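You operate a simulated robot arm through the tools that you are given. There is no shell and no other tool.

Carry out the task below with a simulated robot arm. There is one attempt and no reset: what you move stays moved.

TASK
Tap the wall capping home with the mallet, then drive its screw tight.
Fine: mallet back on its mat, cordless driver back in its cup. Set down upright: soft mallet.

It is judged by the outcome, as a careful person would: the job done as asked, and still so three seconds after it is handed in. It fails if anything else is knocked over, pushed out of place, dropped, spilled or broken.

THE ROBOT
A 6-joint arm with a two-finger gripper, fixed in place. Base frame: the origin is at the foot of the arm, x ahead of it, y to its left, z up; the work surface is at about z = 850. Units: mm, degrees, N and s.
With the tool pointing down near the work surface it reaches from about 380 to 860 mm from the base axis. Its first joint turns from -166.0 to 166.0 degrees. Payload 2.45 kg.
The tool frame sits at the grasp point between the pads (the TCP): z along the fingers, y along the line on which they close. The tips reach 20 mm beyond it. Largest opening 140 mm; the body of the gripper starts 168 mm behind the TCP.
Orientation is that of the tool frame in the base frame, as [roll, pitch, yaw] about the fixed x, y, z axes, in that order (R = Rz(yaw) Ry(pitch) Rx(roll)). With the fingers straight down and closing along the base's y, the tool's x points along the base's -x, its y along +y and its z along -z.

THE INTERFACE
- The arm moves only by the tool play_rows. Its argument "commands" is a list of rows, each a list of 7 numbers: the turn, a rotation vector about the base's x, y, z in degrees, then the shift along the base's x, y, z in mm, then the opening, from 0 (shut) to 1 (fully open). In form: [[wx, wy, wz, dx, dy, dz, hand], ...]. A call has 1 to 20 rows; each row shifts and turns the commanded pose from where the row before left it. Each row takes 0.2 s and may step no farther than 50 mm and 8.6 degrees from the row before; otherwise, or with a gripper value out of range, the whole call is refused. Where a pose cannot be reached the arm comes as near as it can. A force on the tool above 40 N (or 10 N above the force at the start of the call, whichever is more), or a blocked arm, ends the call early, and 0.2 s more pass. Each finger travels about 45 mm/s and halts on what it meets, pressing with about 36 N; the grip force reading is that of the motor and also rises with nothing between the fingers. The clock runs only during rows and for 0.2 s after the last one: add rows that do not move to give the fingers time. The reply holds the time, the measured pose of the TCP, the force on the tool along the base axes, the opening and the grip force, in the units named above and with some noise, with the torque about the TCP (base axes, N m) and any sound that the robot's microphone picked up.
- Cameras (640 x 400 px; columns grow to the right, rows downward): "scene" is fixed at [219.6, -501, 1668]; the picture's right is [0.92, -0.40, 0.00], its down [-0.24, -0.56, -0.79] and it looks along [0.32, 0.73, -0.61] (base axes); focal length 347 px, centre (320, 200). "wrist" rides on the gripper at [78, 11, -209] in the tool frame; the picture's right is [-0.14, 0.99, 0.00], its down [-0.92, -0.13, -0.37] and it looks along [-0.37, -0.05, 0.93] (tool axes); focal length 280 px, centre (320, 200). There is no depth. A picture from a camera that has moved, and an enlarged one, comes with that camera's place and axes in the base frame and with its lens.
- grab_frame(camera): a new picture of that camera. The clock stands still meanwhile.
- lift_body(by): slides the trunk up (or, below 0, down) by that many mm; the arm rides with it, the base frame stays. It gives what a move gives, with no picture.
- zoom(camera, box): a new picture of the part [left, top, right, bottom] of that camera's present view, enlarged. The clock stands still meanwhile.
- job_done(): hands the job in; it is judged then, once.

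Places have to be worked out from the pictures, the camera data and where the tool is seen. Open the gripper and draw the arm clear of the work before you hand the job in, unless the task says otherwise.

The tools are called after "Request:" by a JSON object that holds its "method" and its "body". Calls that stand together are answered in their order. play_rows: Moves the arm, as the interface text tells. Its arguments: {"type":"object","properties":{"commands":{"type":"array","items":{"type":"array","items":{"type":"number"}}}},"required":["commands"]} The other tools are called the same way: lift_body (by) slides the trunk up or down; grab_frame (camera) takes a picture; zoom (camera, box) takes an enlarged picture of a part of a camera's view; job_done () hands the job in.

At the start:

```text
t: 0.0
tool_pos: [582.6, 0.9, 1301.0]
orientation: [-180.0, 0.0, 180.0]
ft_force: [-0.2, 0.3, 0.5]
wrist_torque: [-0.03, -0.01, -0.01]
width: 140.0
gripper_force: 0.1
trunk travel left (down, up): [-100.0, 130.0]
```

scene: 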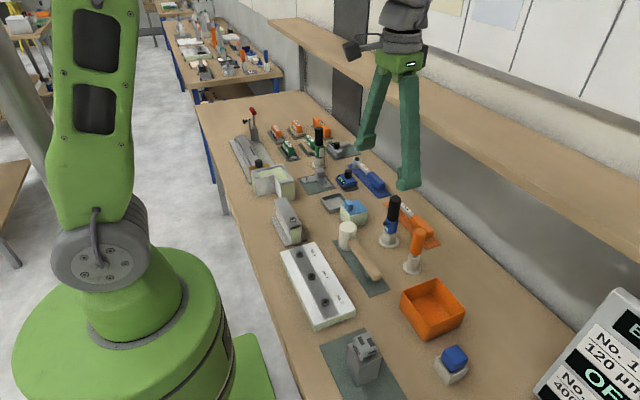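
wrist: 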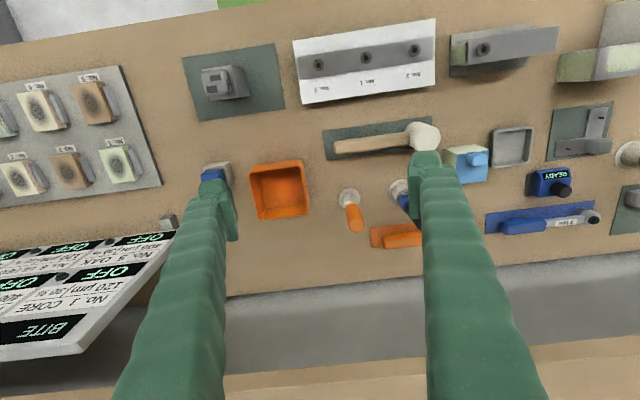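

I'll begin by looking closer at the bench to identify the wall capping, mallet, driver and cup.

Request:
{"method": "zoom", "body": {"camera": "scene", "box": [220, 180, 480, 400]}}

Request:
{"method": "zoom", "body": {"camera": "scene", "box": [220, 90, 440, 230]}}

Request:
{"method": "zoom", "body": {"camera": "wrist", "box": [280, 0, 640, 260]}}

Request:
{"method": "zoom", "body": {"camera": "wrist", "box": [0, 20, 340, 400]}}

```text
1.82 times, centred on (350, 290) of scene
camera zoom: at [219.6, -501.0, 1668.0], right [0.92, -0.4, 0.0], down [-0.24, -0.56, -0.79], along [0.32, 0.73, -0.61], focal length 631 px, centre (266, 36)
```

zoom: 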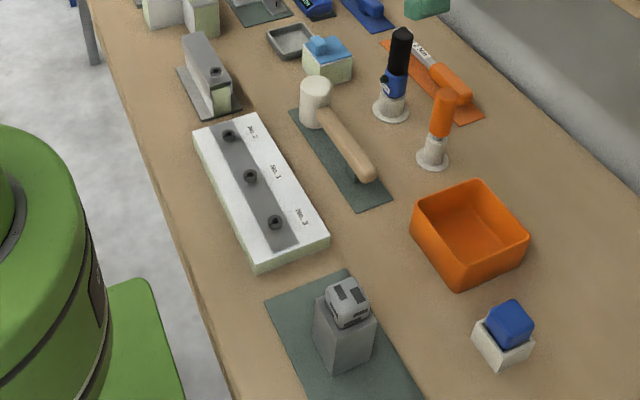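

```text
2.86 times, centred on (330, 160) of scene
camera zoom: at [219.6, -501.0, 1668.0], right [0.92, -0.4, 0.0], down [-0.24, -0.56, -0.79], along [0.32, 0.73, -0.61], focal length 992 px, centre (291, 314)
```

zoom: 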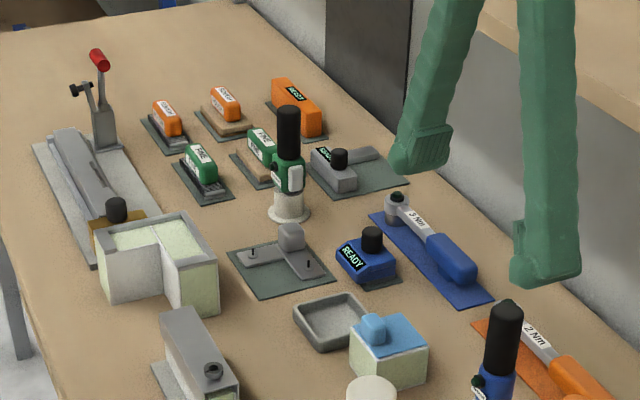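

```text
1.54 times, centred on (460, 130) of wrist
camera zoom: at [504.4, 11.6, 1509.5], right [0.14, 0.99, 0.0], down [0.92, -0.13, 0.37], along [0.37, -0.05, -0.93], focal length 431 px, centre (105, 308)
```

zoom: 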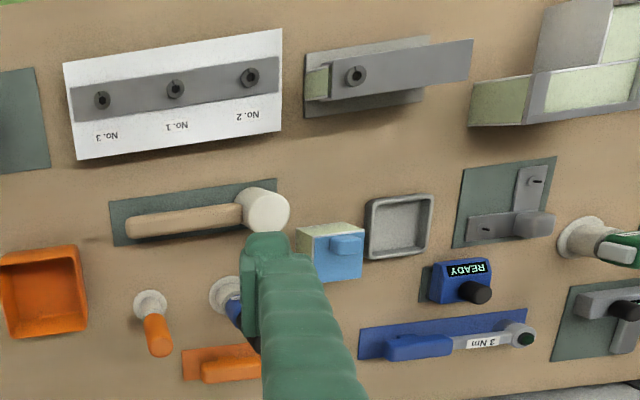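

```text
1.05 times, centred on (170, 210) of wrist (not enlarged: the box is as wide or as high as the picture)
camera zoom: at [504.4, 11.6, 1509.5], right [0.14, 0.99, 0.0], down [0.92, -0.13, 0.37], along [0.37, -0.05, -0.93], focal length 295 px, centre (478, 190)
```

zoom: 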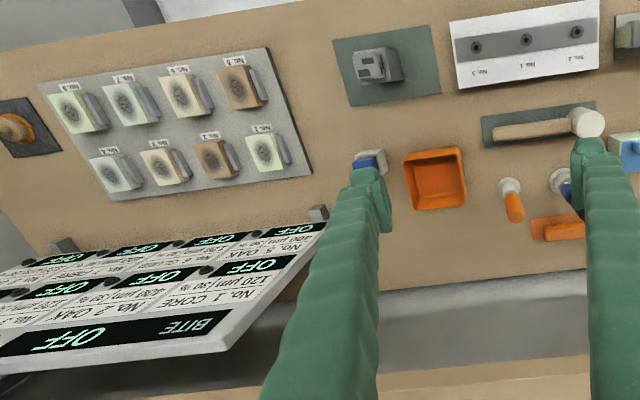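

The grey bar with one screw on a green block near (475, 325) looks like the wall capping; the mallet lies along y at x≈635. I move the wrist camera closer above the capping to see how it sits.

Request:
{"method": "play_rows", "body": {"commands": [[0, 0, 0, -15, 32, -16, 1], [0, 0, 0, -15, 32, -16, 1], [0, 0, 0, -15, 32, -16, 1], [0, 0, 0, -15, 32, -16, 1], [0, 0, 0, -15, 32, -16, 1], [0, 0, 0, -15, 32, -16, 1], [0, 0, 0, -15, 32, -16, 1], [0, 0, 0, -15, 32, -16, 1], [0, 0, 0, -15, 32, -16, 1], [0, 0, 0, -15, 32, -16, 1], [0, 0, 0, 0, 0, 0, 1]]}}

Request:
{"method": "grab_frame", "body": {"camera": "wrist"}}

Request:
{"method": "grab_frame", "body": {"camera": "scene"}}

```text
t: 2.4
tool_pos: [432.2, 321.2, 1141.1]
orientation: [180.0, 0.0, 180.0]
ft_force: [0.2, 0.6, 0.0]
wrist_torque: [0.0, -0.01, -0.01]
width: 140.0
gripper_force: 0.0
trunk travel left (down, up): [-100.0, 130.0]
```

```text
taken
camera wrist: at [353.0, 332.0, 1348.8], right [0.14, 0.99, 0.0], down [0.92, -0.13, 0.37], along [0.37, -0.05, -0.93], focal length 280 px, centre (320, 200)
```

wrist: 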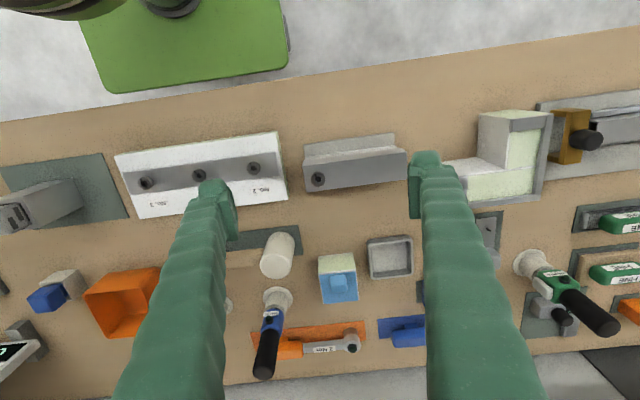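

```text
taken
```

scene: 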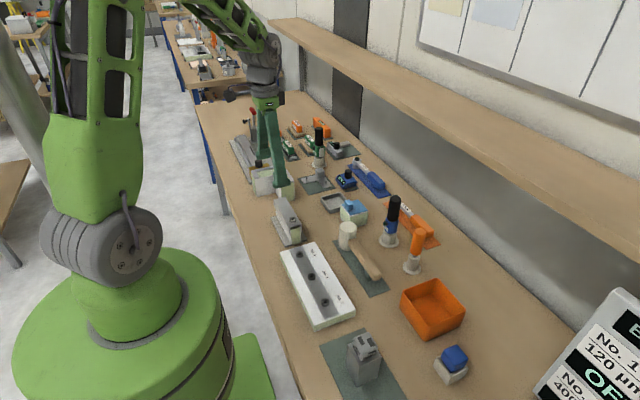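

Request:
{"method": "zoom", "body": {"camera": "scene", "box": [260, 185, 320, 255]}}

Request:
{"method": "zoom", "body": {"camera": "wrist", "box": [280, 110, 430, 210]}}

Request:
{"method": "zoom", "body": {"camera": "scene", "box": [360, 180, 450, 290]}}

Request:
{"method": "zoom", "body": {"camera": "scene", "box": [300, 210, 400, 300]}}

```text
5.71 times, centred on (290, 220) of scene
camera zoom: at [219.6, -501.0, 1668.0], right [0.92, -0.4, 0.0], down [-0.24, -0.56, -0.79], along [0.32, 0.73, -0.61], focal length 1984 px, centre (491, 86)
```

zoom: 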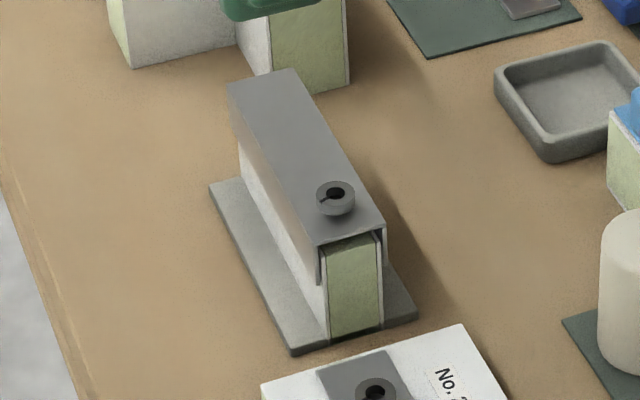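

```text
4.00 times, centred on (355, 160) of wrist
camera zoom: at [353.0, 332.0, 1348.8], right [0.14, 0.99, 0.0], down [0.92, -0.13, 0.37], along [0.37, -0.05, -0.93], focal length 1122 px, centre (180, 360)
```

zoom: 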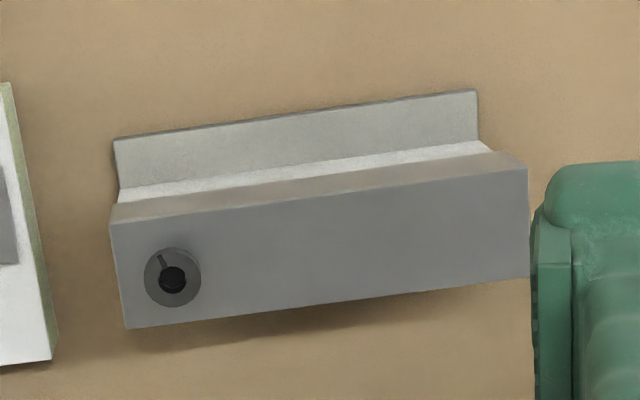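

```text
3.64 times, centred on (405, 235) of scene
camera zoom: at [219.6, -501.0, 1668.0], right [0.92, -0.4, 0.0], down [-0.24, -0.56, -0.79], along [0.32, 0.73, -0.61], focal length 1262 px, centre (11, 73)
```

zoom: 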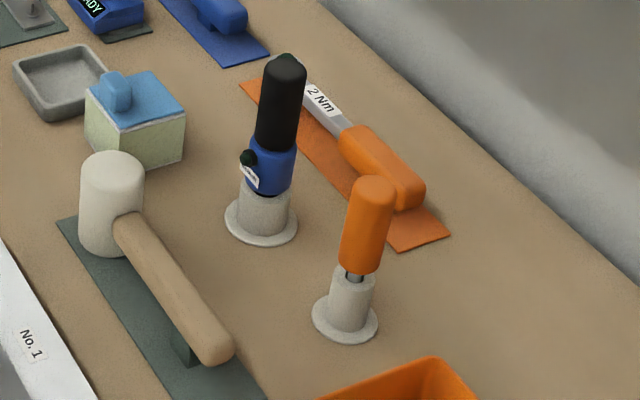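

```text
4.44 times, centred on (350, 255) of scene
camera zoom: at [219.6, -501.0, 1668.0], right [0.92, -0.4, 0.0], down [-0.24, -0.56, -0.79], along [0.32, 0.73, -0.61], focal length 1543 px, centre (187, -44)
```

zoom: 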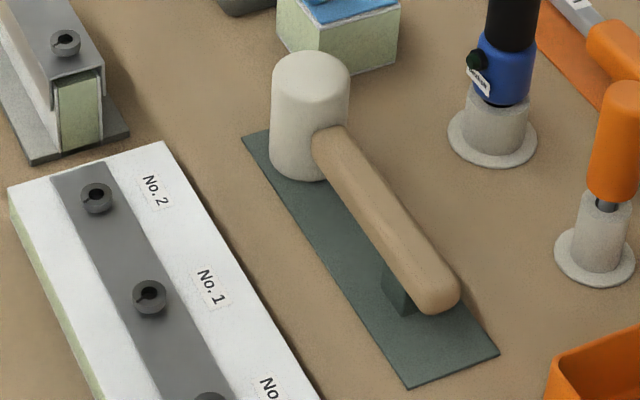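

The capping is a U-channel on the wall panel at about x 460–504, y 290–450, top z≈930. I zoom tighter to tell whether it is proud evenly, tilted or shifted.

Request:
{"method": "zoom", "body": {"camera": "scene", "box": [270, 190, 310, 222]}}

Request:
{"method": "zoom", "body": {"camera": "scene", "box": [275, 215, 315, 247]}}

Request:
{"method": "zoom", "body": {"camera": "wrist", "box": [230, 220, 430, 390]}}

```text
12.50 times, centred on (290, 206) of scene
camera zoom: at [219.6, -501.0, 1668.0], right [0.92, -0.4, 0.0], down [-0.24, -0.56, -0.79], along [0.32, 0.73, -0.61], focal length 4340 px, centre (695, 125)
```

zoom: 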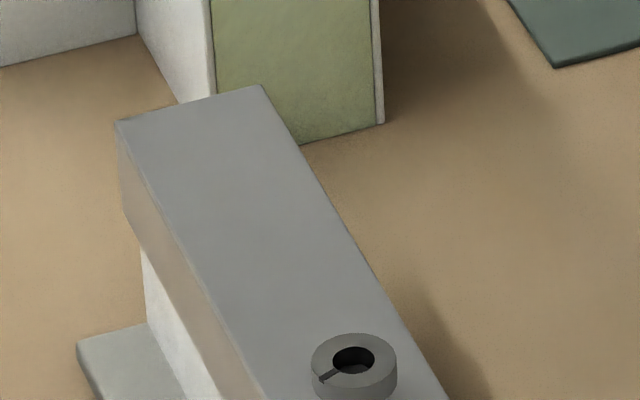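

```text
12.50 times, centred on (295, 231) of scene
camera zoom: at [219.6, -501.0, 1668.0], right [0.92, -0.4, 0.0], down [-0.24, -0.56, -0.79], along [0.32, 0.73, -0.61], focal length 4340 px, centre (632, -188)
```

zoom: 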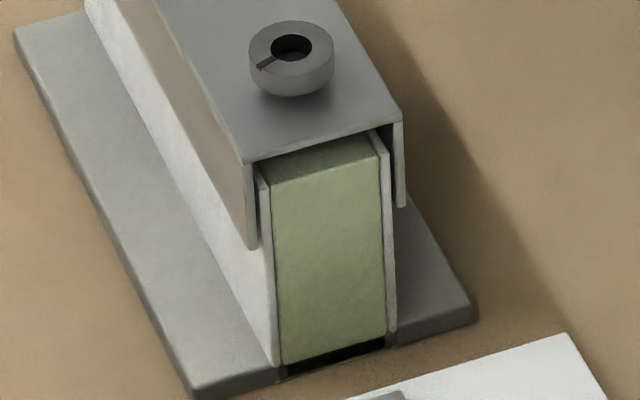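

```text
2.35 times, centred on (330, 305) of wrist
camera zoom: at [353.0, 332.0, 1348.8], right [0.14, 0.99, 0.0], down [0.92, -0.13, 0.37], along [0.37, -0.05, -0.93], focal length 660 px, centre (296, -47)
```

zoom: 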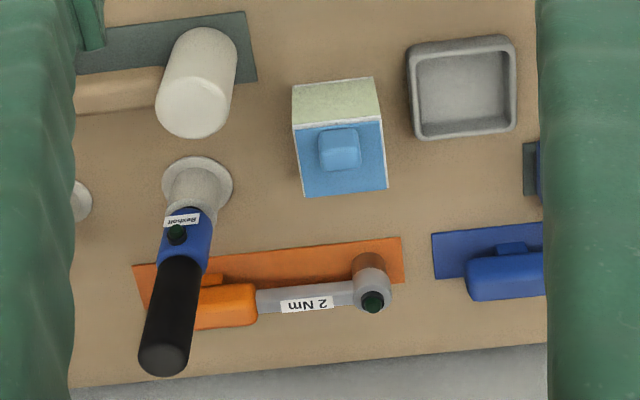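

The capping sits level but ~6–8 mm above the wall core, so it needs to be driven straight down. Next I move over toward the mallet and the blue/black driver (near (770, 180)) for a close look.

Request:
{"method": "play_rows", "body": {"commands": [[0, 0, 0, 34, -22, 0, 1], [0, 0, 0, 34, -22, 0, 1], [0, 0, 0, 34, -22, 0, 1], [0, 0, 0, 34, -22, 0, 1], [0, 0, 0, 34, -22, 0, 1], [0, 0, 0, 34, -22, 0, 1], [0, 0, 0, 0, 0, 0, 1]]}}

Request:
{"method": "grab_frame", "body": {"camera": "wrist"}}

Request:
{"method": "zoom", "body": {"camera": "wrist", "box": [220, 120, 420, 330]}}

Request:
{"method": "zoom", "body": {"camera": "scene", "box": [370, 180, 430, 280]}}

```text
t: 4.0
tool_pos: [637.7, 187.9, 1142.6]
orientation: [-179.9, 0.0, 180.0]
ft_force: [0.3, -0.2, 0.5]
wrist_torque: [-0.01, 0.0, -0.03]
width: 140.2
gripper_force: 0.0
trunk travel left (down, up): [-100.0, 130.0]
```

```text
taken
camera wrist: at [559.0, 198.9, 1351.1], right [0.14, 0.99, 0.0], down [0.92, -0.13, 0.37], along [0.37, -0.05, -0.93], focal length 280 px, centre (320, 200)
```

wrist: 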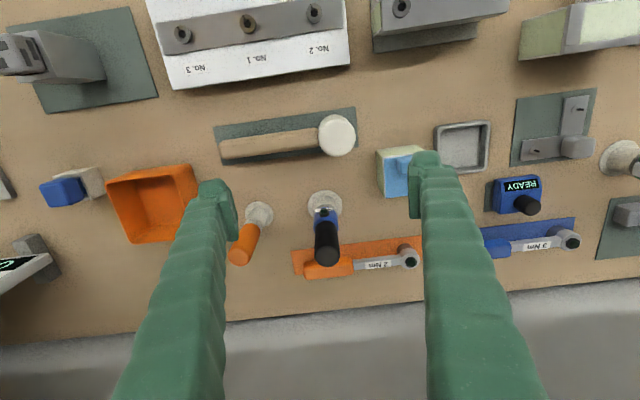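

```text
1.90 times, centred on (320, 225) of wrist
camera zoom: at [559.0, 198.9, 1351.1], right [0.14, 0.99, 0.0], down [0.92, -0.13, 0.37], along [0.37, -0.05, -0.93], focal length 534 px, centre (320, 152)
```

zoom: 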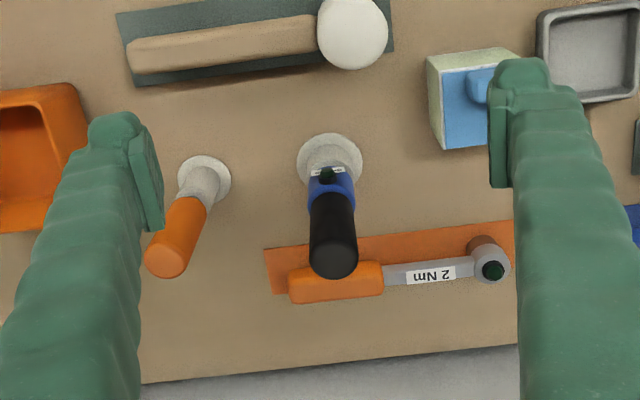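

```text
4.00 times, centred on (400, 230) of scene
camera zoom: at [219.6, -501.0, 1668.0], right [0.92, -0.4, 0.0], down [-0.24, -0.56, -0.79], along [0.32, 0.73, -0.61], focal length 1389 px, centre (0, 80)
```

zoom: 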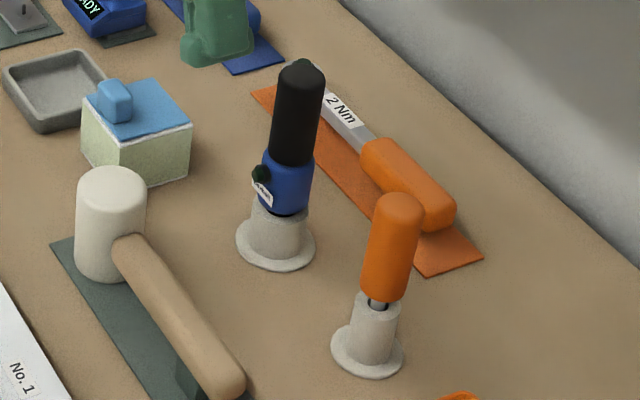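

The head of the mallet stands at about (629, 215), top z≈921, handle running along −y; the blue/black driver in its cup at (770, 179) is the only cordless one within reach. I turn the gripper 90° (closing along x) while hovering over the mallet head, with a part opening, and look again.

Request:
{"method": "play_rows", "body": {"commands": [[0, 0, 8.18, -0.8, 2.45, -5, 0.62], [0, 0, 8.18, -0.8, 2.45, -5, 0.62], [0, 0, 8.18, -0.8, 2.45, -5, 0.62], [0, 0, 8.18, -0.8, 2.45, -5, 0.62], [0, 0, 8.18, -0.8, 2.45, -5, 0.62], [0, 0, 8.18, -0.8, 2.45, -5, 0.62], [0, 0, 8.18, -0.8, 2.45, -5, 0.62], [0, 0, 8.18, -0.8, 2.45, -5, 0.62], [0, 0, 8.18, -0.8, 2.45, -5, 0.62], [0, 0, 8.18, -0.8, 2.45, -5, 0.62], [0, 0, 8.2, -0.8, 2.45, -5, 0.62], [0, 0, 0, 0, 0, 0, 0.62]]}}

Request:
{"method": "grab_frame", "body": {"camera": "wrist"}}

Request:
{"method": "grab_frame", "body": {"camera": "scene"}}

```text
t: 6.6
tool_pos: [628.3, 216.6, 1085.9]
orientation: [180.0, 0.0, -89.9]
ft_force: [-0.3, -0.3, 0.4]
wrist_torque: [0.04, 0.03, -0.02]
width: 86.9
gripper_force: 0.1
trunk travel left (down, up): [-100.0, 130.0]
```

```text
taken
camera wrist: at [617.1, 137.8, 1294.5], right [-0.99, 0.14, 0.0], down [0.13, 0.92, 0.37], along [0.05, 0.37, -0.93], focal length 280 px, centre (320, 200)
```

wrist: 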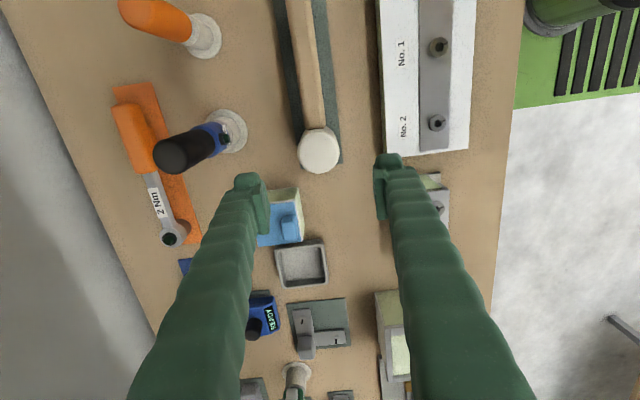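

```text
taken
```

scene: 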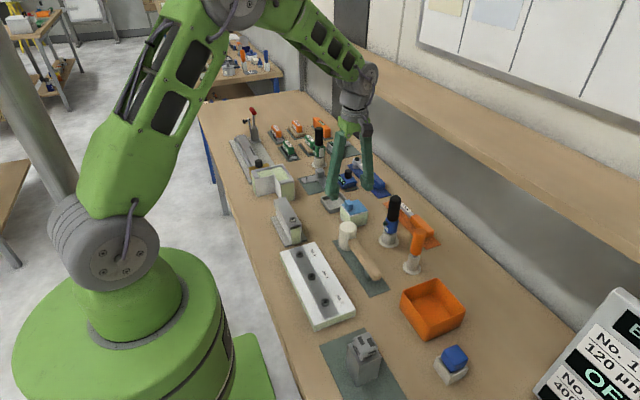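

The wrist picture puts the mallet head at about (629, 214), right beneath the tool. I zoom to gauge the head size, handle line and the height of the parts.

Request:
{"method": "zoom", "body": {"camera": "wrist", "box": [250, 0, 390, 200]}}

Request:
{"method": "zoom", "body": {"camera": "scene", "box": [325, 215, 395, 300]}}

```text
2.00 times, centred on (320, 100) of wrist
camera zoom: at [617.1, 137.8, 1294.5], right [-0.99, 0.14, 0.0], down [0.13, 0.92, 0.37], along [0.05, 0.37, -0.93], focal length 561 px, centre (320, 400)
```

zoom: 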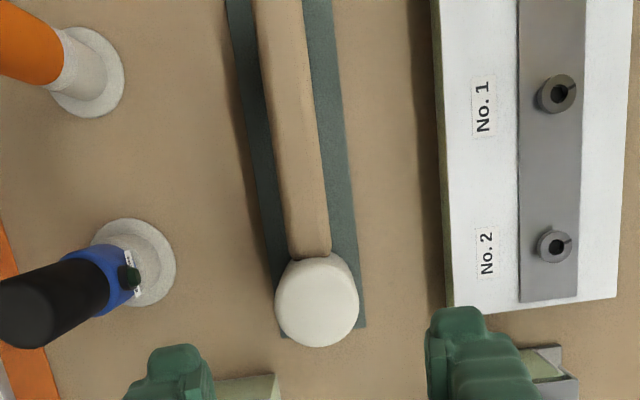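

```text
4.71 times, centred on (360, 258) of scene
camera zoom: at [219.6, -501.0, 1668.0], right [0.92, -0.4, 0.0], down [-0.24, -0.56, -0.79], along [0.32, 0.73, -0.61], focal length 1634 px, centre (132, -71)
```

zoom: 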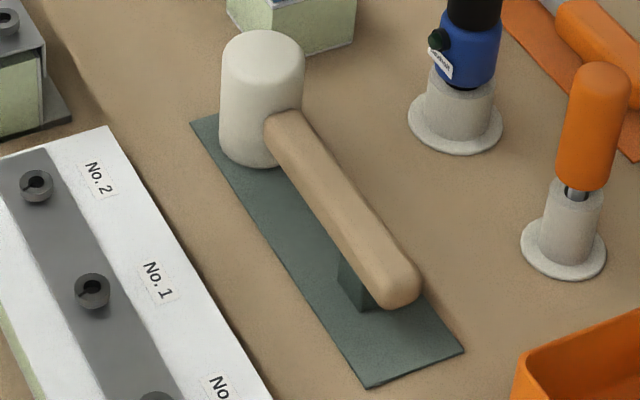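

The mallet head is a ~57 mm cylinder, z 852–922, centred at (629, 214), handle ~30 mm thick pointing −y. I'll hold it by the head (straight-line force, no lever), so I lower to TCP z≈896 around it.

Request:
{"method": "play_rows", "body": {"commands": [[0, 0, 0, 0.2, -0.5, -35, 0.62], [0, 0, 0, 0.2, -0.5, -35, 0.62], [0, 0, 0, 0.2, -0.5, -35, 0.62], [0, 0, 0, 0.2, -0.5, -35, 0.62], [0, 0, 0, 0, 0, -30, 0.62], [0, 0, 0, 0, 0, -20, 0.62], [0, 0, 0, 0, 0, 0, 0.62]]}}

Request:
{"method": "grab_frame", "body": {"camera": "wrist"}}

Request:
{"method": "zoom", "body": {"camera": "scene", "box": [300, 180, 420, 300]}}

```text
t: 8.2
tool_pos: [629.7, 212.7, 895.7]
orientation: [180.0, -0.1, -90.0]
ft_force: [0.1, 0.4, -0.5]
wrist_torque: [-0.03, 0.01, -0.01]
width: 86.8
gripper_force: 0.0
trunk travel left (down, up): [-100.0, 130.0]
```

```text
taken
camera wrist: at [617.8, 135.5, 1103.8], right [-0.99, 0.14, 0.0], down [0.13, 0.92, 0.37], along [0.05, 0.37, -0.93], focal length 280 px, centre (320, 200)
```

wrist: 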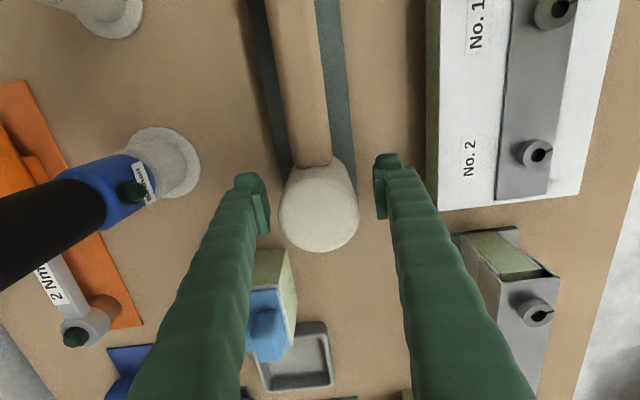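

```text
3.33 times, centred on (360, 240) of scene
camera zoom: at [219.6, -501.0, 1668.0], right [0.92, -0.4, 0.0], down [-0.24, -0.56, -0.79], along [0.32, 0.73, -0.61], focal length 1157 px, centre (187, 67)
```

zoom: 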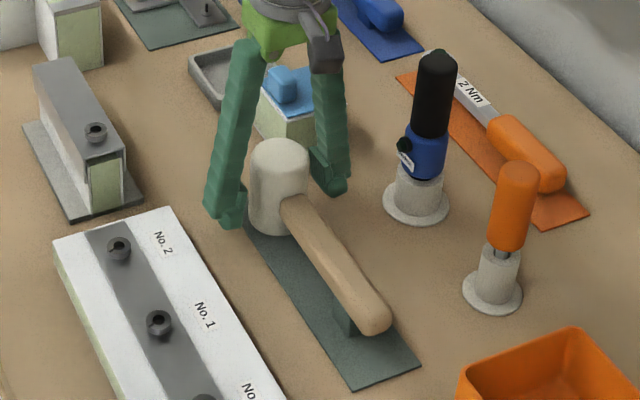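

The fingers straddle the head with clear margins; I shift +3 mm in y to centre and close.

Request:
{"method": "play_rows", "body": {"commands": [[0, 0, 0, 0.5, 3, 0, 0.62], [0, 0, 0, 0, 0, 0, 0.2], [0, 0, 0, 0, 0, 0, 0.2], [0, 0, 0, 0, 0, 0, 0.2], [0, 0, 0, 0, 0, 0, 0.2], [0, 0, 0, 0, 0, 0, 0.2]]}}

Request:
{"method": "grab_frame", "body": {"camera": "wrist"}}

```text
t: 9.6
tool_pos: [630.0, 217.8, 895.2]
orientation: [180.0, 0.0, -90.0]
ft_force: [2.8, 0.5, 1.1]
wrist_torque: [0.0, 0.02, 0.01]
width: 57.4
gripper_force: 35.7
trunk travel left (down, up): [-100.0, 130.0]
```

```text
taken
camera wrist: at [618.6, 138.9, 1104.1], right [-0.99, 0.14, 0.0], down [0.13, 0.92, 0.37], along [0.05, 0.37, -0.93], focal length 280 px, centre (320, 200)
```

wrist: 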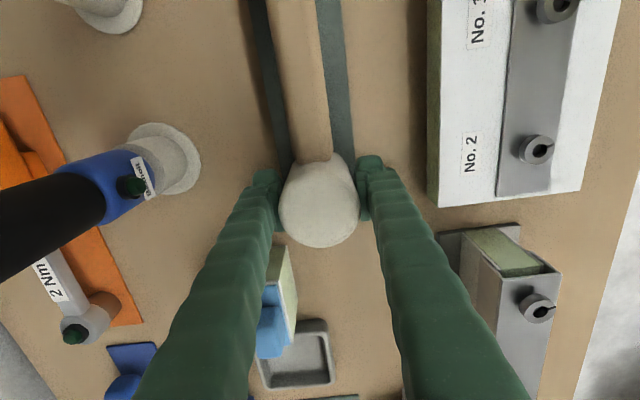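

Gripped at 57.4 mm with 36 N. I lift slowly and check the weight and that the mallet stays level.

Request:
{"method": "play_rows", "body": {"commands": [[0, 0, 0, 0, 0, 8, 0.2], [0, 0, 0, 0, 0, 15, 0.2], [0, 0, 0, 0, 0, 25, 0.2], [0, 0, 0, 0, 0, 32, 0.2], [0, 0, 0, 0, 0, 35, 0.2], [0, 0, 0, 0, 0, 25, 0.2], [0, 0, 0, 0, 0, 10, 0.2], [0, 0, 0, 0, 0, 0, 0.2]]}}

Request:
{"method": "grab_frame", "body": {"camera": "wrist"}}

Request:
{"method": "grab_frame", "body": {"camera": "scene"}}

```text
t: 11.4
tool_pos: [628.7, 217.7, 1046.7]
orientation: [179.9, 0.1, -89.9]
ft_force: [-0.1, 0.3, -5.2]
wrist_torque: [0.11, -0.01, 0.02]
width: 57.2
gripper_force: 35.7
trunk travel left (down, up): [-100.0, 130.0]
```

```text
taken
camera wrist: at [618.4, 139.3, 1253.9], right [-0.99, 0.14, 0.0], down [0.13, 0.92, 0.37], along [0.05, 0.36, -0.93], focal length 280 px, centre (320, 200)
```

wrist: 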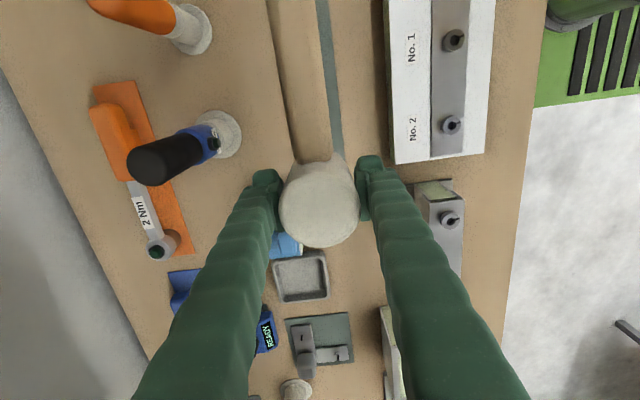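

```text
taken
```

scene: 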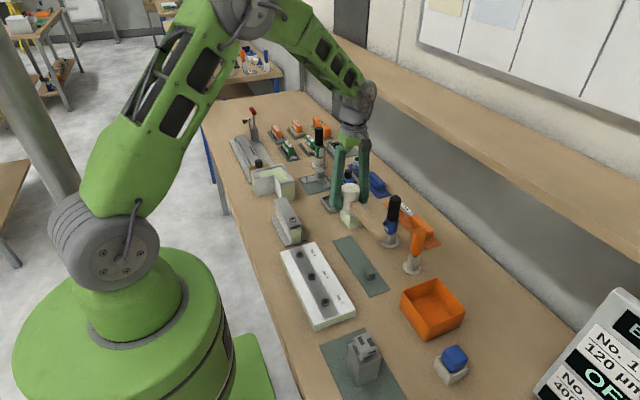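

The mallet weighs ~5 N and hangs level in the grip. I carry it over to the middle of the capping (482, 372) at this height, turning −90° so the handle points toward −x, clear of the screw.

Request:
{"method": "play_rows", "body": {"commands": [[0, 0, -8.18, -13.4, 14.1, 0, 0.2], [0, 0, -8.18, -13.4, 14.1, 0, 0.2], [0, 0, -8.18, -13.4, 14.1, 0, 0.2], [0, 0, -8.18, -13.4, 14.1, 0, 0.2], [0, 0, -8.18, -13.4, 14.1, 0, 0.2], [0, 0, -8.18, -13.4, 14.1, 0, 0.2], [0, 0, -8.18, -13.4, 14.1, 0, 0.2], [0, 0, -8.18, -13.4, 14.1, 0, 0.2], [0, 0, -8.18, -13.4, 14.1, 0, 0.2], [0, 0, -8.18, -13.4, 14.1, 0, 0.2], [0, 0, -8.2, -13.1, 14.1, 0, 0.2], [0, 0, 0, 0, 0, 0, 0.2]]}}

Request:
{"method": "grab_frame", "body": {"camera": "wrist"}}

Request:
{"method": "zoom", "body": {"camera": "scene", "box": [220, 120, 380, 280]}}

```text
t: 14.0
tool_pos: [483.4, 374.0, 1047.2]
orientation: [-180.0, 0.0, 179.9]
ft_force: [0.4, 0.0, -4.7]
wrist_torque: [0.01, -0.12, 0.0]
width: 57.2
gripper_force: 35.7
trunk travel left (down, up): [-100.0, 130.0]
```

```text
taken
camera wrist: at [404.1, 383.4, 1254.3], right [0.14, 0.99, 0.0], down [0.92, -0.13, 0.37], along [0.36, -0.05, -0.93], focal length 280 px, centre (320, 200)
```

wrist: 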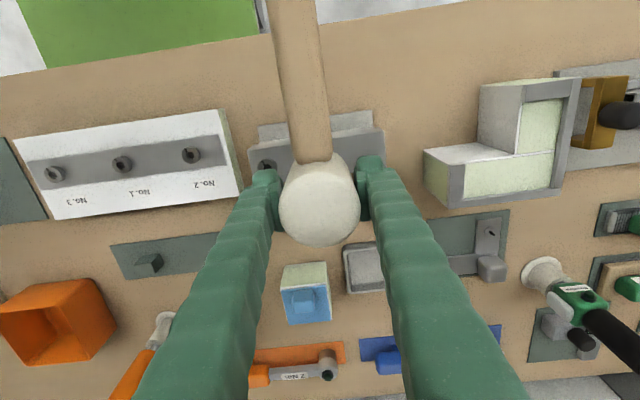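

```text
2.50 times, centred on (300, 200) of scene
camera zoom: at [219.6, -501.0, 1668.0], right [0.92, -0.4, 0.0], down [-0.24, -0.56, -0.79], along [0.32, 0.73, -0.61], focal length 868 px, centre (370, 200)
```

zoom: 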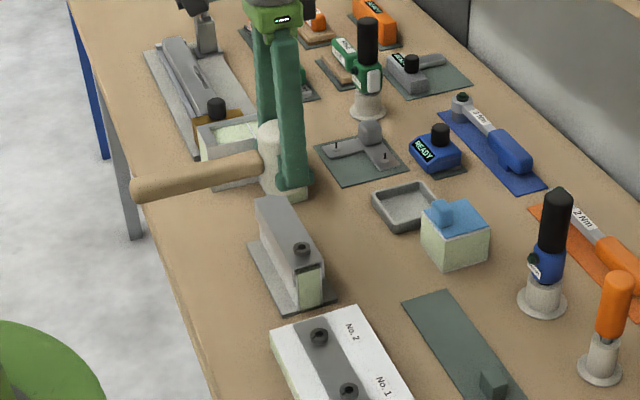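

Mallet head is over the capping centre with the handle to −x, clear of the screw. I lower to ~20 mm above contact and give one first moderate tap to see how it responds.

Request:
{"method": "play_rows", "body": {"commands": [[0, 0, 0, -1, -1, -30, 0.2], [0, 0, 0, 0, 0, -27, 0.2], [0, 0, 0, 0, 0, 0, 0.2], [0, 0, 0, 0, 0, -25, 0.2], [0, 0, 0, 0, 0, 25, 0.2], [0, 0, 0, 0, 0, 0, 0.2]]}}

Request:
{"method": "grab_frame", "body": {"camera": "wrist"}}

Request:
{"method": "zoom", "body": {"camera": "scene", "box": [260, 170, 330, 250]}}

```text
t: 15.4
tool_pos: [481.3, 373.0, 989.0]
orientation: [-179.9, 0.0, 180.0]
ft_force: [0.2, -0.8, -5.1]
wrist_torque: [0.0, -0.08, -0.01]
width: 57.2
gripper_force: 36.0
trunk travel left (down, up): [-100.0, 130.0]
```

```text
taken
camera wrist: at [402.7, 383.0, 1196.6], right [0.14, 0.99, 0.0], down [0.92, -0.13, 0.37], along [0.36, -0.05, -0.93], focal length 280 px, centre (320, 200)
```

wrist: 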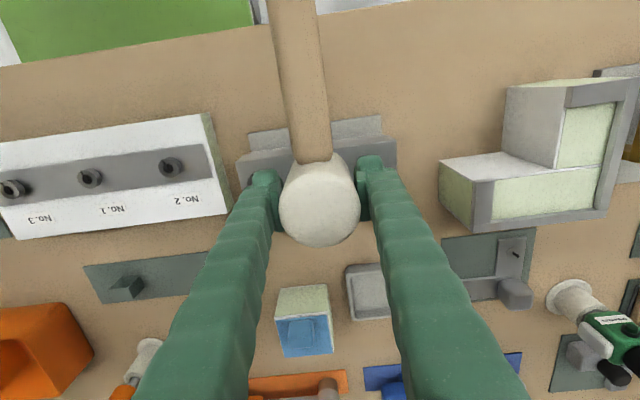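

```text
5.00 times, centred on (295, 210) of scene
camera zoom: at [219.6, -501.0, 1668.0], right [0.92, -0.4, 0.0], down [-0.24, -0.56, -0.79], along [0.32, 0.73, -0.61], focal length 1736 px, centre (445, 150)
```

zoom: 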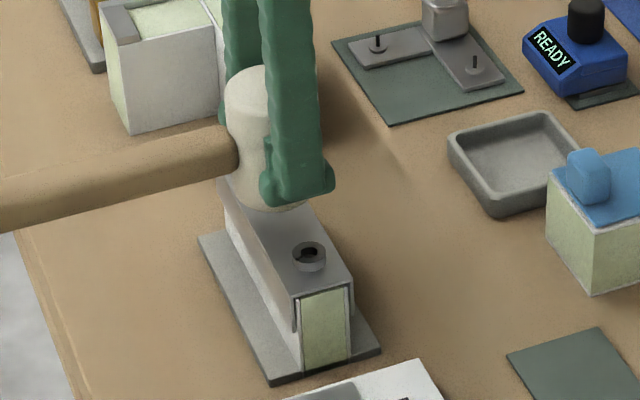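

No trip and no sound reported; I zoom to check whether the capping moved at its near end.

Request:
{"method": "zoom", "body": {"camera": "scene", "box": [275, 215, 315, 247]}}

Request:
{"method": "zoom", "body": {"camera": "scene", "box": [270, 190, 310, 222]}}

```text
12.50 times, centred on (295, 231) of scene
camera zoom: at [219.6, -501.0, 1668.0], right [0.92, -0.4, 0.0], down [-0.24, -0.56, -0.79], along [0.32, 0.73, -0.61], focal length 4340 px, centre (632, -188)
```

zoom: 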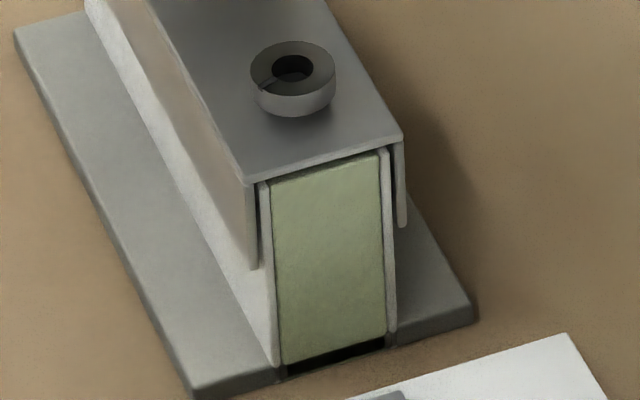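

```text
12.50 times, centred on (290, 206) of scene
camera zoom: at [219.6, -501.0, 1668.0], right [0.92, -0.4, 0.0], down [-0.24, -0.56, -0.79], along [0.32, 0.73, -0.61], focal length 4340 px, centre (695, 125)
```

zoom: 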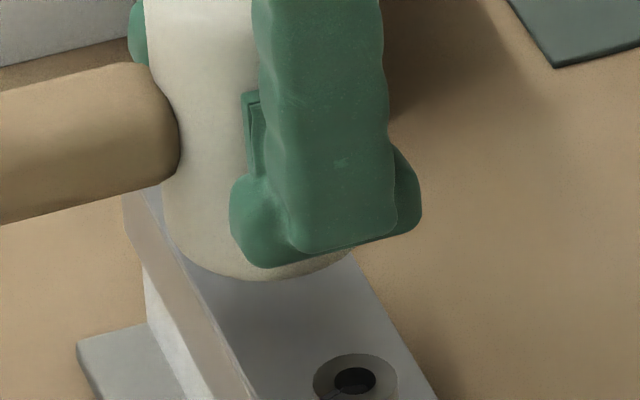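

The tap drove the capping down ~6.4 mm, almost onto the core. I give a second tap commanded ~4 mm deeper to make sure it's fully home.

Request:
{"method": "play_rows", "body": {"commands": [[0, 0, 0, 0, 0, -29, 0.2], [0, 0, 0, 0, 0, 29, 0.2], [0, 0, 0, 0, 0, 0, 0.2]]}}

Request:
{"method": "zoom", "body": {"camera": "scene", "box": [275, 215, 315, 247]}}

```text
t: 16.2
tool_pos: [481.3, 372.1, 988.8]
orientation: [-180.0, 0.0, 179.9]
ft_force: [-0.3, -0.4, -4.6]
wrist_torque: [-0.01, -0.06, -0.01]
width: 57.0
gripper_force: 36.0
trunk travel left (down, up): [-100.0, 130.0]
```

```text
12.50 times, centred on (295, 231) of scene
camera zoom: at [219.6, -501.0, 1668.0], right [0.92, -0.4, 0.0], down [-0.24, -0.56, -0.79], along [0.32, 0.73, -0.61], focal length 4340 px, centre (632, -188)
```

zoom: 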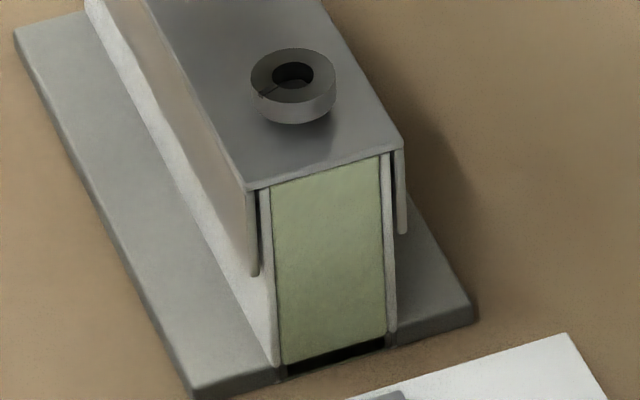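

It went down another ~2.5 mm. I tap once more, slightly deeper, to see whether it has bottomed out.

Request:
{"method": "play_rows", "body": {"commands": [[0, 0, 0, 0, 0, -32, 0.2], [0, 0, 0, 0, 0, 32, 0.2], [0, 0, 0, 0, 0, 0, 0.2]]}}

Request:
{"method": "zoom", "body": {"camera": "scene", "box": [275, 215, 315, 247]}}

Request:
{"method": "zoom", "body": {"camera": "scene", "box": [270, 190, 310, 222]}}

```text
t: 17.0
tool_pos: [480.9, 372.8, 990.0]
orientation: [-180.0, -0.1, 180.0]
ft_force: [0.3, -0.1, -4.7]
wrist_torque: [0.03, -0.12, 0.0]
width: 57.4
gripper_force: 36.2
trunk travel left (down, up): [-100.0, 130.0]
```

```text
12.50 times, centred on (295, 231) of scene
camera zoom: at [219.6, -501.0, 1668.0], right [0.92, -0.4, 0.0], down [-0.24, -0.56, -0.79], along [0.32, 0.73, -0.61], focal length 4340 px, centre (632, -188)
```

zoom: 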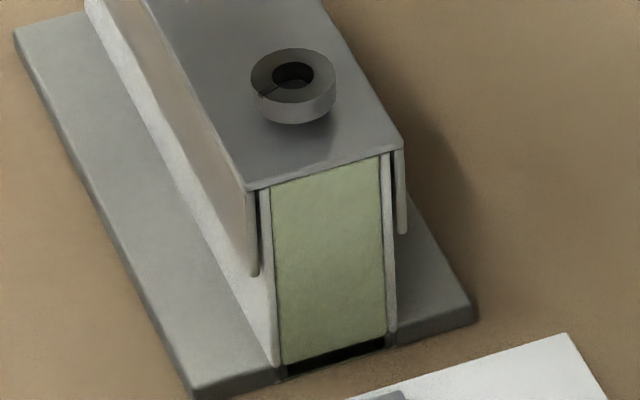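

```text
12.50 times, centred on (290, 206) of scene
camera zoom: at [219.6, -501.0, 1668.0], right [0.92, -0.4, 0.0], down [-0.24, -0.56, -0.79], along [0.32, 0.73, -0.61], focal length 4340 px, centre (695, 125)
```

zoom: 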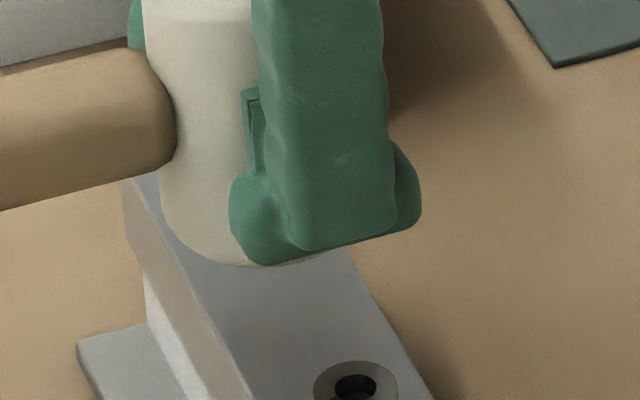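

The third tap left it unchanged, so the capping is home; the mallet slid ~4 mm up in the grip. I raise the mallet and check the far end too.

Request:
{"method": "play_rows", "body": {"commands": [[0, 0, 0, 0, 0, 20, 0.2], [0, 0, 0, 0, 0, 26, 0.2], [0, 0, 0, 0, 0, 11, 0.2], [0, 0, 8.18, 13.4, -14.1, 0, 0.2], [0, 0, 8.18, 13.4, -14.1, 0, 0.2], [0, 0, 8.18, 13.4, -14.1, 0, 0.2], [0, 0, 8.18, 13.4, -14.1, 0, 0.2], [0, 0, 8.18, 13.4, -14.1, 0, 0.2], [0, 0, 8.18, 13.4, -14.1, 0, 0.2], [0, 0, 8.18, 13.4, -14.1, 0, 0.2], [0, 0, 8.18, 13.4, -14.1, 0, 0.2], [0, 0, 8.18, 13.4, -14.1, 0, 0.2], [0, 0, 8.18, 13.4, -14.1, 0, 0.2], [0, 0, 8.2, 14.1, -13.1, 0, 0.2], [0, 0, 0, 0, 0, 0, 0.2]]}}

Request:
{"method": "grab_frame", "body": {"camera": "wrist"}}

Request:
{"method": "zoom", "body": {"camera": "scene", "box": [260, 185, 320, 255]}}

Request:
{"method": "zoom", "body": {"camera": "scene", "box": [310, 170, 430, 300]}}

```text
t: 20.2
tool_pos: [629.1, 217.9, 1045.8]
orientation: [-180.0, 0.0, -89.8]
ft_force: [-0.5, 0.1, -5.7]
wrist_torque: [0.09, 0.05, 0.0]
width: 57.1
gripper_force: 35.9
trunk travel left (down, up): [-100.0, 130.0]
```

```text
taken
camera wrist: at [619.1, 138.7, 1254.9], right [-0.99, 0.14, 0.0], down [0.13, 0.92, 0.37], along [0.05, 0.37, -0.93], focal length 280 px, centre (320, 200)
```

wrist: 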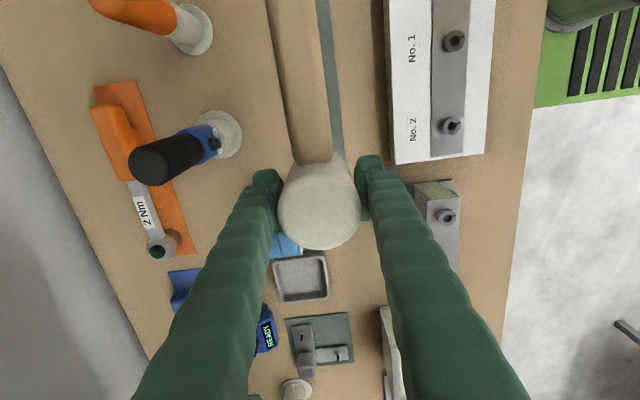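

```text
5.71 times, centred on (290, 220) of scene
camera zoom: at [219.6, -501.0, 1668.0], right [0.92, -0.4, 0.0], down [-0.24, -0.56, -0.79], along [0.32, 0.73, -0.61], focal length 1984 px, centre (491, 86)
```

zoom: 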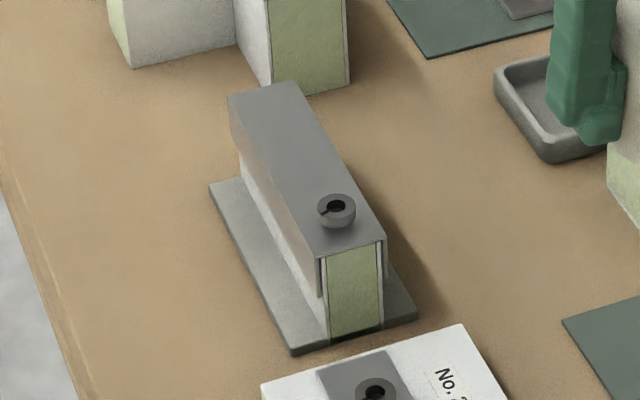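

```text
3.08 times, centred on (370, 235) of scene
camera zoom: at [219.6, -501.0, 1668.0], right [0.92, -0.4, 0.0], down [-0.24, -0.56, -0.79], along [0.32, 0.73, -0.61], focal length 1068 px, centre (166, 92)
```

zoom: 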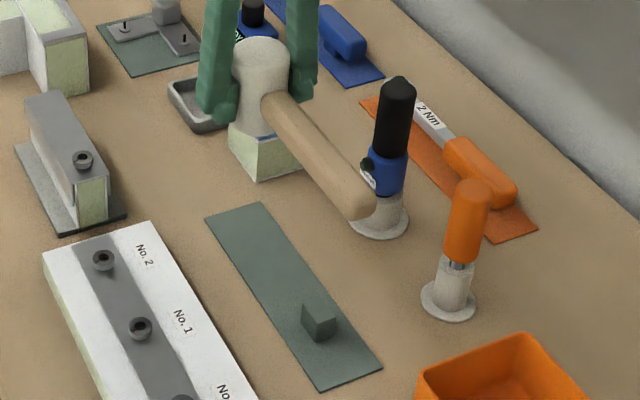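

Both ends of the capping dropped equally (~9 mm): home and level. Now I lower the mallet back over its mat, stopping ~10 mm short to check.

Request:
{"method": "play_rows", "body": {"commands": [[0, 0, 0, 0, 0, -30, 0.2], [0, 0, 0, 0, 0, -35, 0.2], [0, 0, 0, 0, 0, -35, 0.2], [0, 0, 0, 0, 0, -27, 0.2], [0, 0, 0, 0, 0, -15, 0.2], [0, 0, 0, 0, 0, 0, 0.2]]}}

Request:
{"method": "grab_frame", "body": {"camera": "wrist"}}

Request:
{"method": "zoom", "body": {"camera": "scene", "box": [325, 215, 395, 300]}}

```text
t: 21.6
tool_pos: [629.3, 217.8, 904.5]
orientation: [180.0, 0.0, -90.0]
ft_force: [-0.6, 1.2, -5.2]
wrist_torque: [0.1, 0.0, -0.03]
width: 57.3
gripper_force: 35.7
trunk travel left (down, up): [-100.0, 130.0]
```

```text
taken
camera wrist: at [618.7, 139.1, 1112.2], right [-0.99, 0.14, 0.0], down [0.13, 0.92, 0.37], along [0.05, 0.37, -0.93], focal length 280 px, centre (320, 200)
```

wrist: 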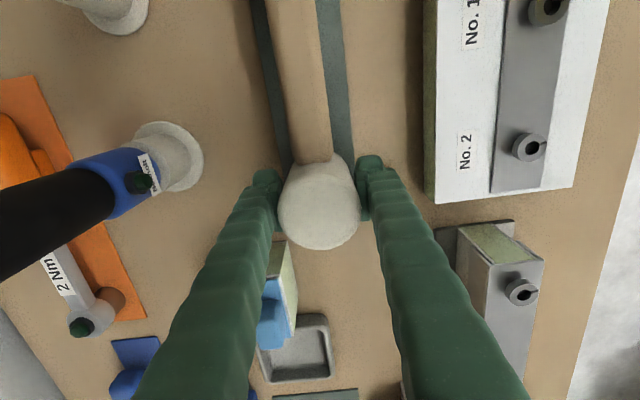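

```text
4.71 times, centred on (360, 258) of scene
camera zoom: at [219.6, -501.0, 1668.0], right [0.92, -0.4, 0.0], down [-0.24, -0.56, -0.79], along [0.32, 0.73, -0.61], focal length 1634 px, centre (132, -71)
```

zoom: 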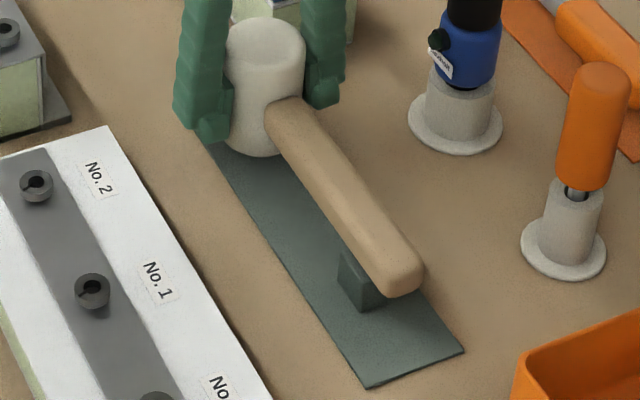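

It hovers about 12 mm above its original place, aligned with mat and rest block. I lower in small steps and watch the force.

Request:
{"method": "play_rows", "body": {"commands": [[0, 0, 0, 0, 0, -5, 0.2], [0, 0, 0, 0, 0, -3, 0.2], [0, 0, 0, 0, 0, -1.5, 0.2], [0, 0, 0, 0, 0, 0, 0.2]]}}

```text
t: 22.6
tool_pos: [629.6, 217.8, 895.0]
orientation: [179.9, 0.0, -90.0]
ft_force: [0.0, 0.1, -4.7]
wrist_torque: [0.1, 0.02, 0.0]
width: 57.2
gripper_force: 36.3
trunk travel left (down, up): [-100.0, 130.0]
```

Still free-hanging at z=895 (as expected after the 4 mm slip); I continue down in 1 mm steps.

Request:
{"method": "play_rows", "body": {"commands": [[0, 0, 0, 0, 0, -1, 0.2], [0, 0, 0, 0, 0, -1, 0.2], [0, 0, 0, 0, 0, -0.7, 0.2], [0, 0, 0, 0, 0, 0, 0.2]]}}

```text
t: 23.6
tool_pos: [629.1, 217.4, 893.7]
orientation: [179.9, -0.1, -90.0]
ft_force: [0.2, 0.8, 2.2]
wrist_torque: [-0.13, 0.0, 0.0]
width: 57.2
gripper_force: 35.9
trunk travel left (down, up): [-100.0, 130.0]
```

The mallet now rests on head and handle block (force turned to +2 N). I open the fingers and check it stays put.

Request:
{"method": "play_rows", "body": {"commands": [[0, 0, 0, 0, 0, 0, 0.45], [0, 0, 0, 0, 0, 0, 0.62], [0, 0, 0, 0, 0, 0, 0.62], [0, 0, 0, 0, 0, 0, 0.62]]}}

Request:
{"method": "grab_frame", "body": {"camera": "wrist"}}

Request:
{"method": "zoom", "body": {"camera": "scene", "box": [325, 215, 395, 300]}}

```text
t: 24.6
tool_pos: [629.5, 217.2, 891.6]
orientation: [180.0, 0.0, -90.0]
ft_force: [0.3, 0.0, -0.2]
wrist_torque: [0.02, 0.0, 0.0]
width: 86.8
gripper_force: 0.1
trunk travel left (down, up): [-100.0, 130.0]
```

```text
taken
camera wrist: at [618.2, 139.1, 1100.2], right [-0.99, 0.14, 0.0], down [0.13, 0.92, 0.37], along [0.05, 0.37, -0.93], focal length 280 px, centre (320, 200)
```

wrist: 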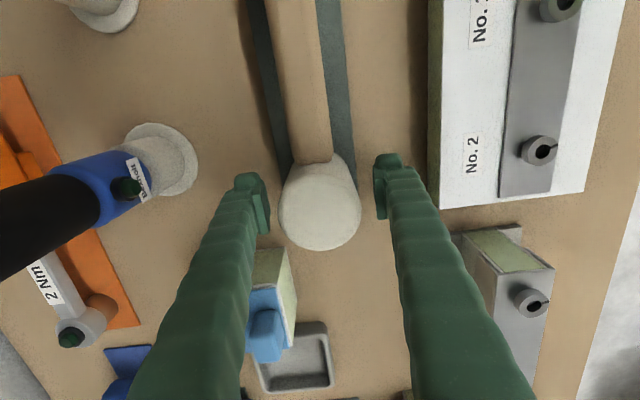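

```text
4.71 times, centred on (360, 258) of scene
camera zoom: at [219.6, -501.0, 1668.0], right [0.92, -0.4, 0.0], down [-0.24, -0.56, -0.79], along [0.32, 0.73, -0.61], focal length 1634 px, centre (132, -71)
```

zoom: 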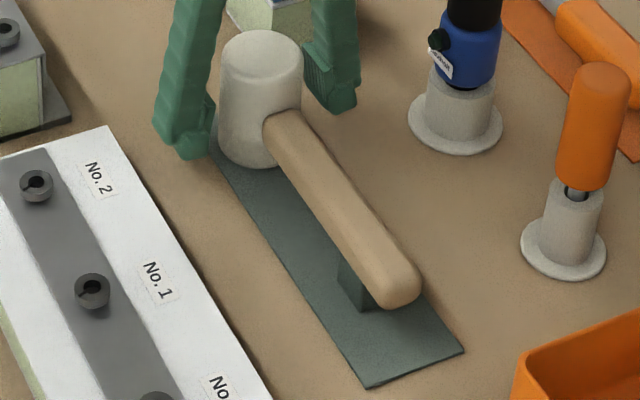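

The mallet is back exactly as before on its mat. I lift straight up, then turn back to yaw 180 and move toward the driver for a close view.

Request:
{"method": "play_rows", "body": {"commands": [[0, 0, 0, 0, 0, 25, 0.62], [0, 0, 0, 0, 0, 45, 0.62], [0, 0, 0, 0, 0, 48, 0.62], [0, 0, 0, 0, 0, 48, 0.62], [0, 0, 0, 0, 0, 48, 0.62], [0, 0, -8.18, 5, -3, 4, 0.62], [0, 0, -8.18, 5, -3, 4, 0.62], [0, 0, -8.18, 5, -3, 4, 0.62], [0, 0, -8.18, 5, -3, 4, 0.62], [0, 0, -8.18, 5, -3, 4, 0.62], [0, 0, -8.18, 5, -3, 4, 0.62], [0, 0, -8.18, 5, -3, 4, 0.62], [0, 0, -8.18, 5, -3, 4, 0.62], [0, 0, -8.18, 5, -4, 4, 0.62], [0, 0, -8.18, 5, -4, 4, 0.62], [0, 0, -8.2, 5, -4, 4, 0.62], [0, 0, 0, 0, 0, 0, 0.62]]}}

Request:
{"method": "grab_frame", "body": {"camera": "wrist"}}

Request:
{"method": "zoom", "body": {"camera": "wrist", "box": [260, 120, 400, 290]}}

Request:
{"method": "zoom", "body": {"camera": "scene", "box": [370, 190, 420, 255]}}

```text
t: 28.2
tool_pos: [684.5, 181.2, 1150.5]
orientation: [179.9, 0.0, 179.8]
ft_force: [-0.1, 0.0, -0.3]
wrist_torque: [-0.01, 0.01, -0.02]
width: 86.9
gripper_force: 0.0
trunk travel left (down, up): [-100.0, 130.0]
```

```text
taken
camera wrist: at [606.5, 192.0, 1358.2], right [0.14, 0.99, 0.0], down [0.92, -0.13, 0.37], along [0.36, -0.05, -0.93], focal length 280 px, centre (320, 200)
```

wrist: 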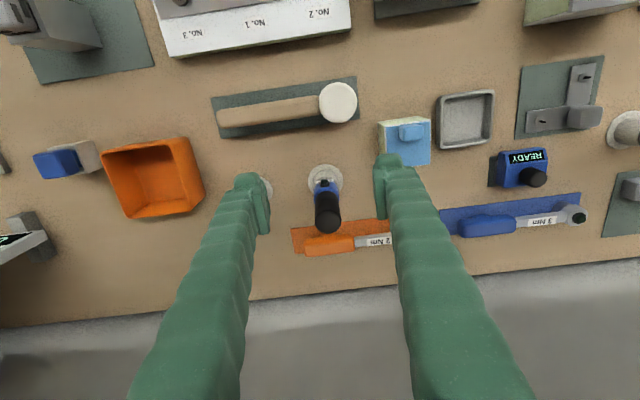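

```text
2.35 times, centred on (330, 205) of wrist
camera zoom: at [606.5, 192.0, 1358.2], right [0.14, 0.99, 0.0], down [0.92, -0.13, 0.37], along [0.36, -0.05, -0.93], focal length 660 px, centre (296, 188)
```

zoom: 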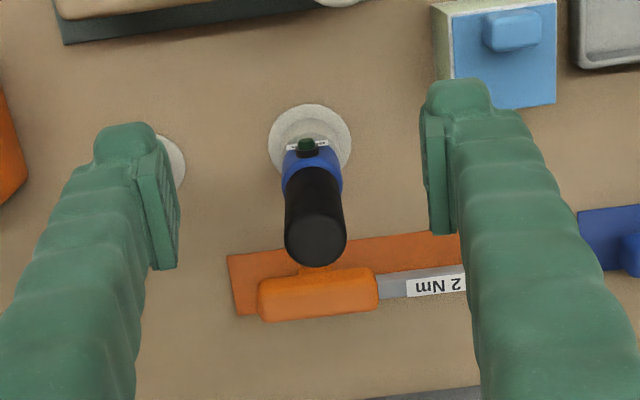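

```text
6.15 times, centred on (395, 222) of scene
camera zoom: at [219.6, -501.0, 1668.0], right [0.92, -0.4, 0.0], down [-0.24, -0.56, -0.79], along [0.32, 0.73, -0.61], focal length 2137 px, centre (-142, 62)
```

zoom: 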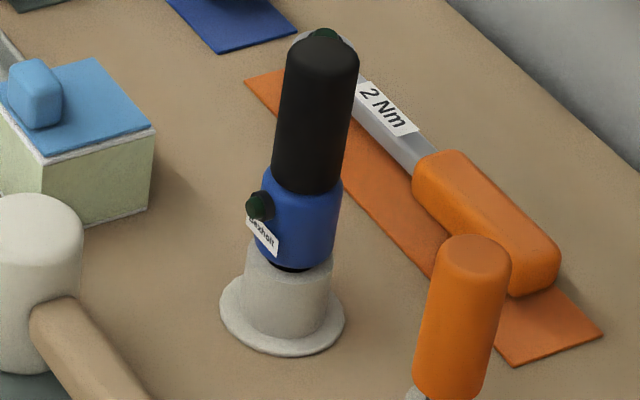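

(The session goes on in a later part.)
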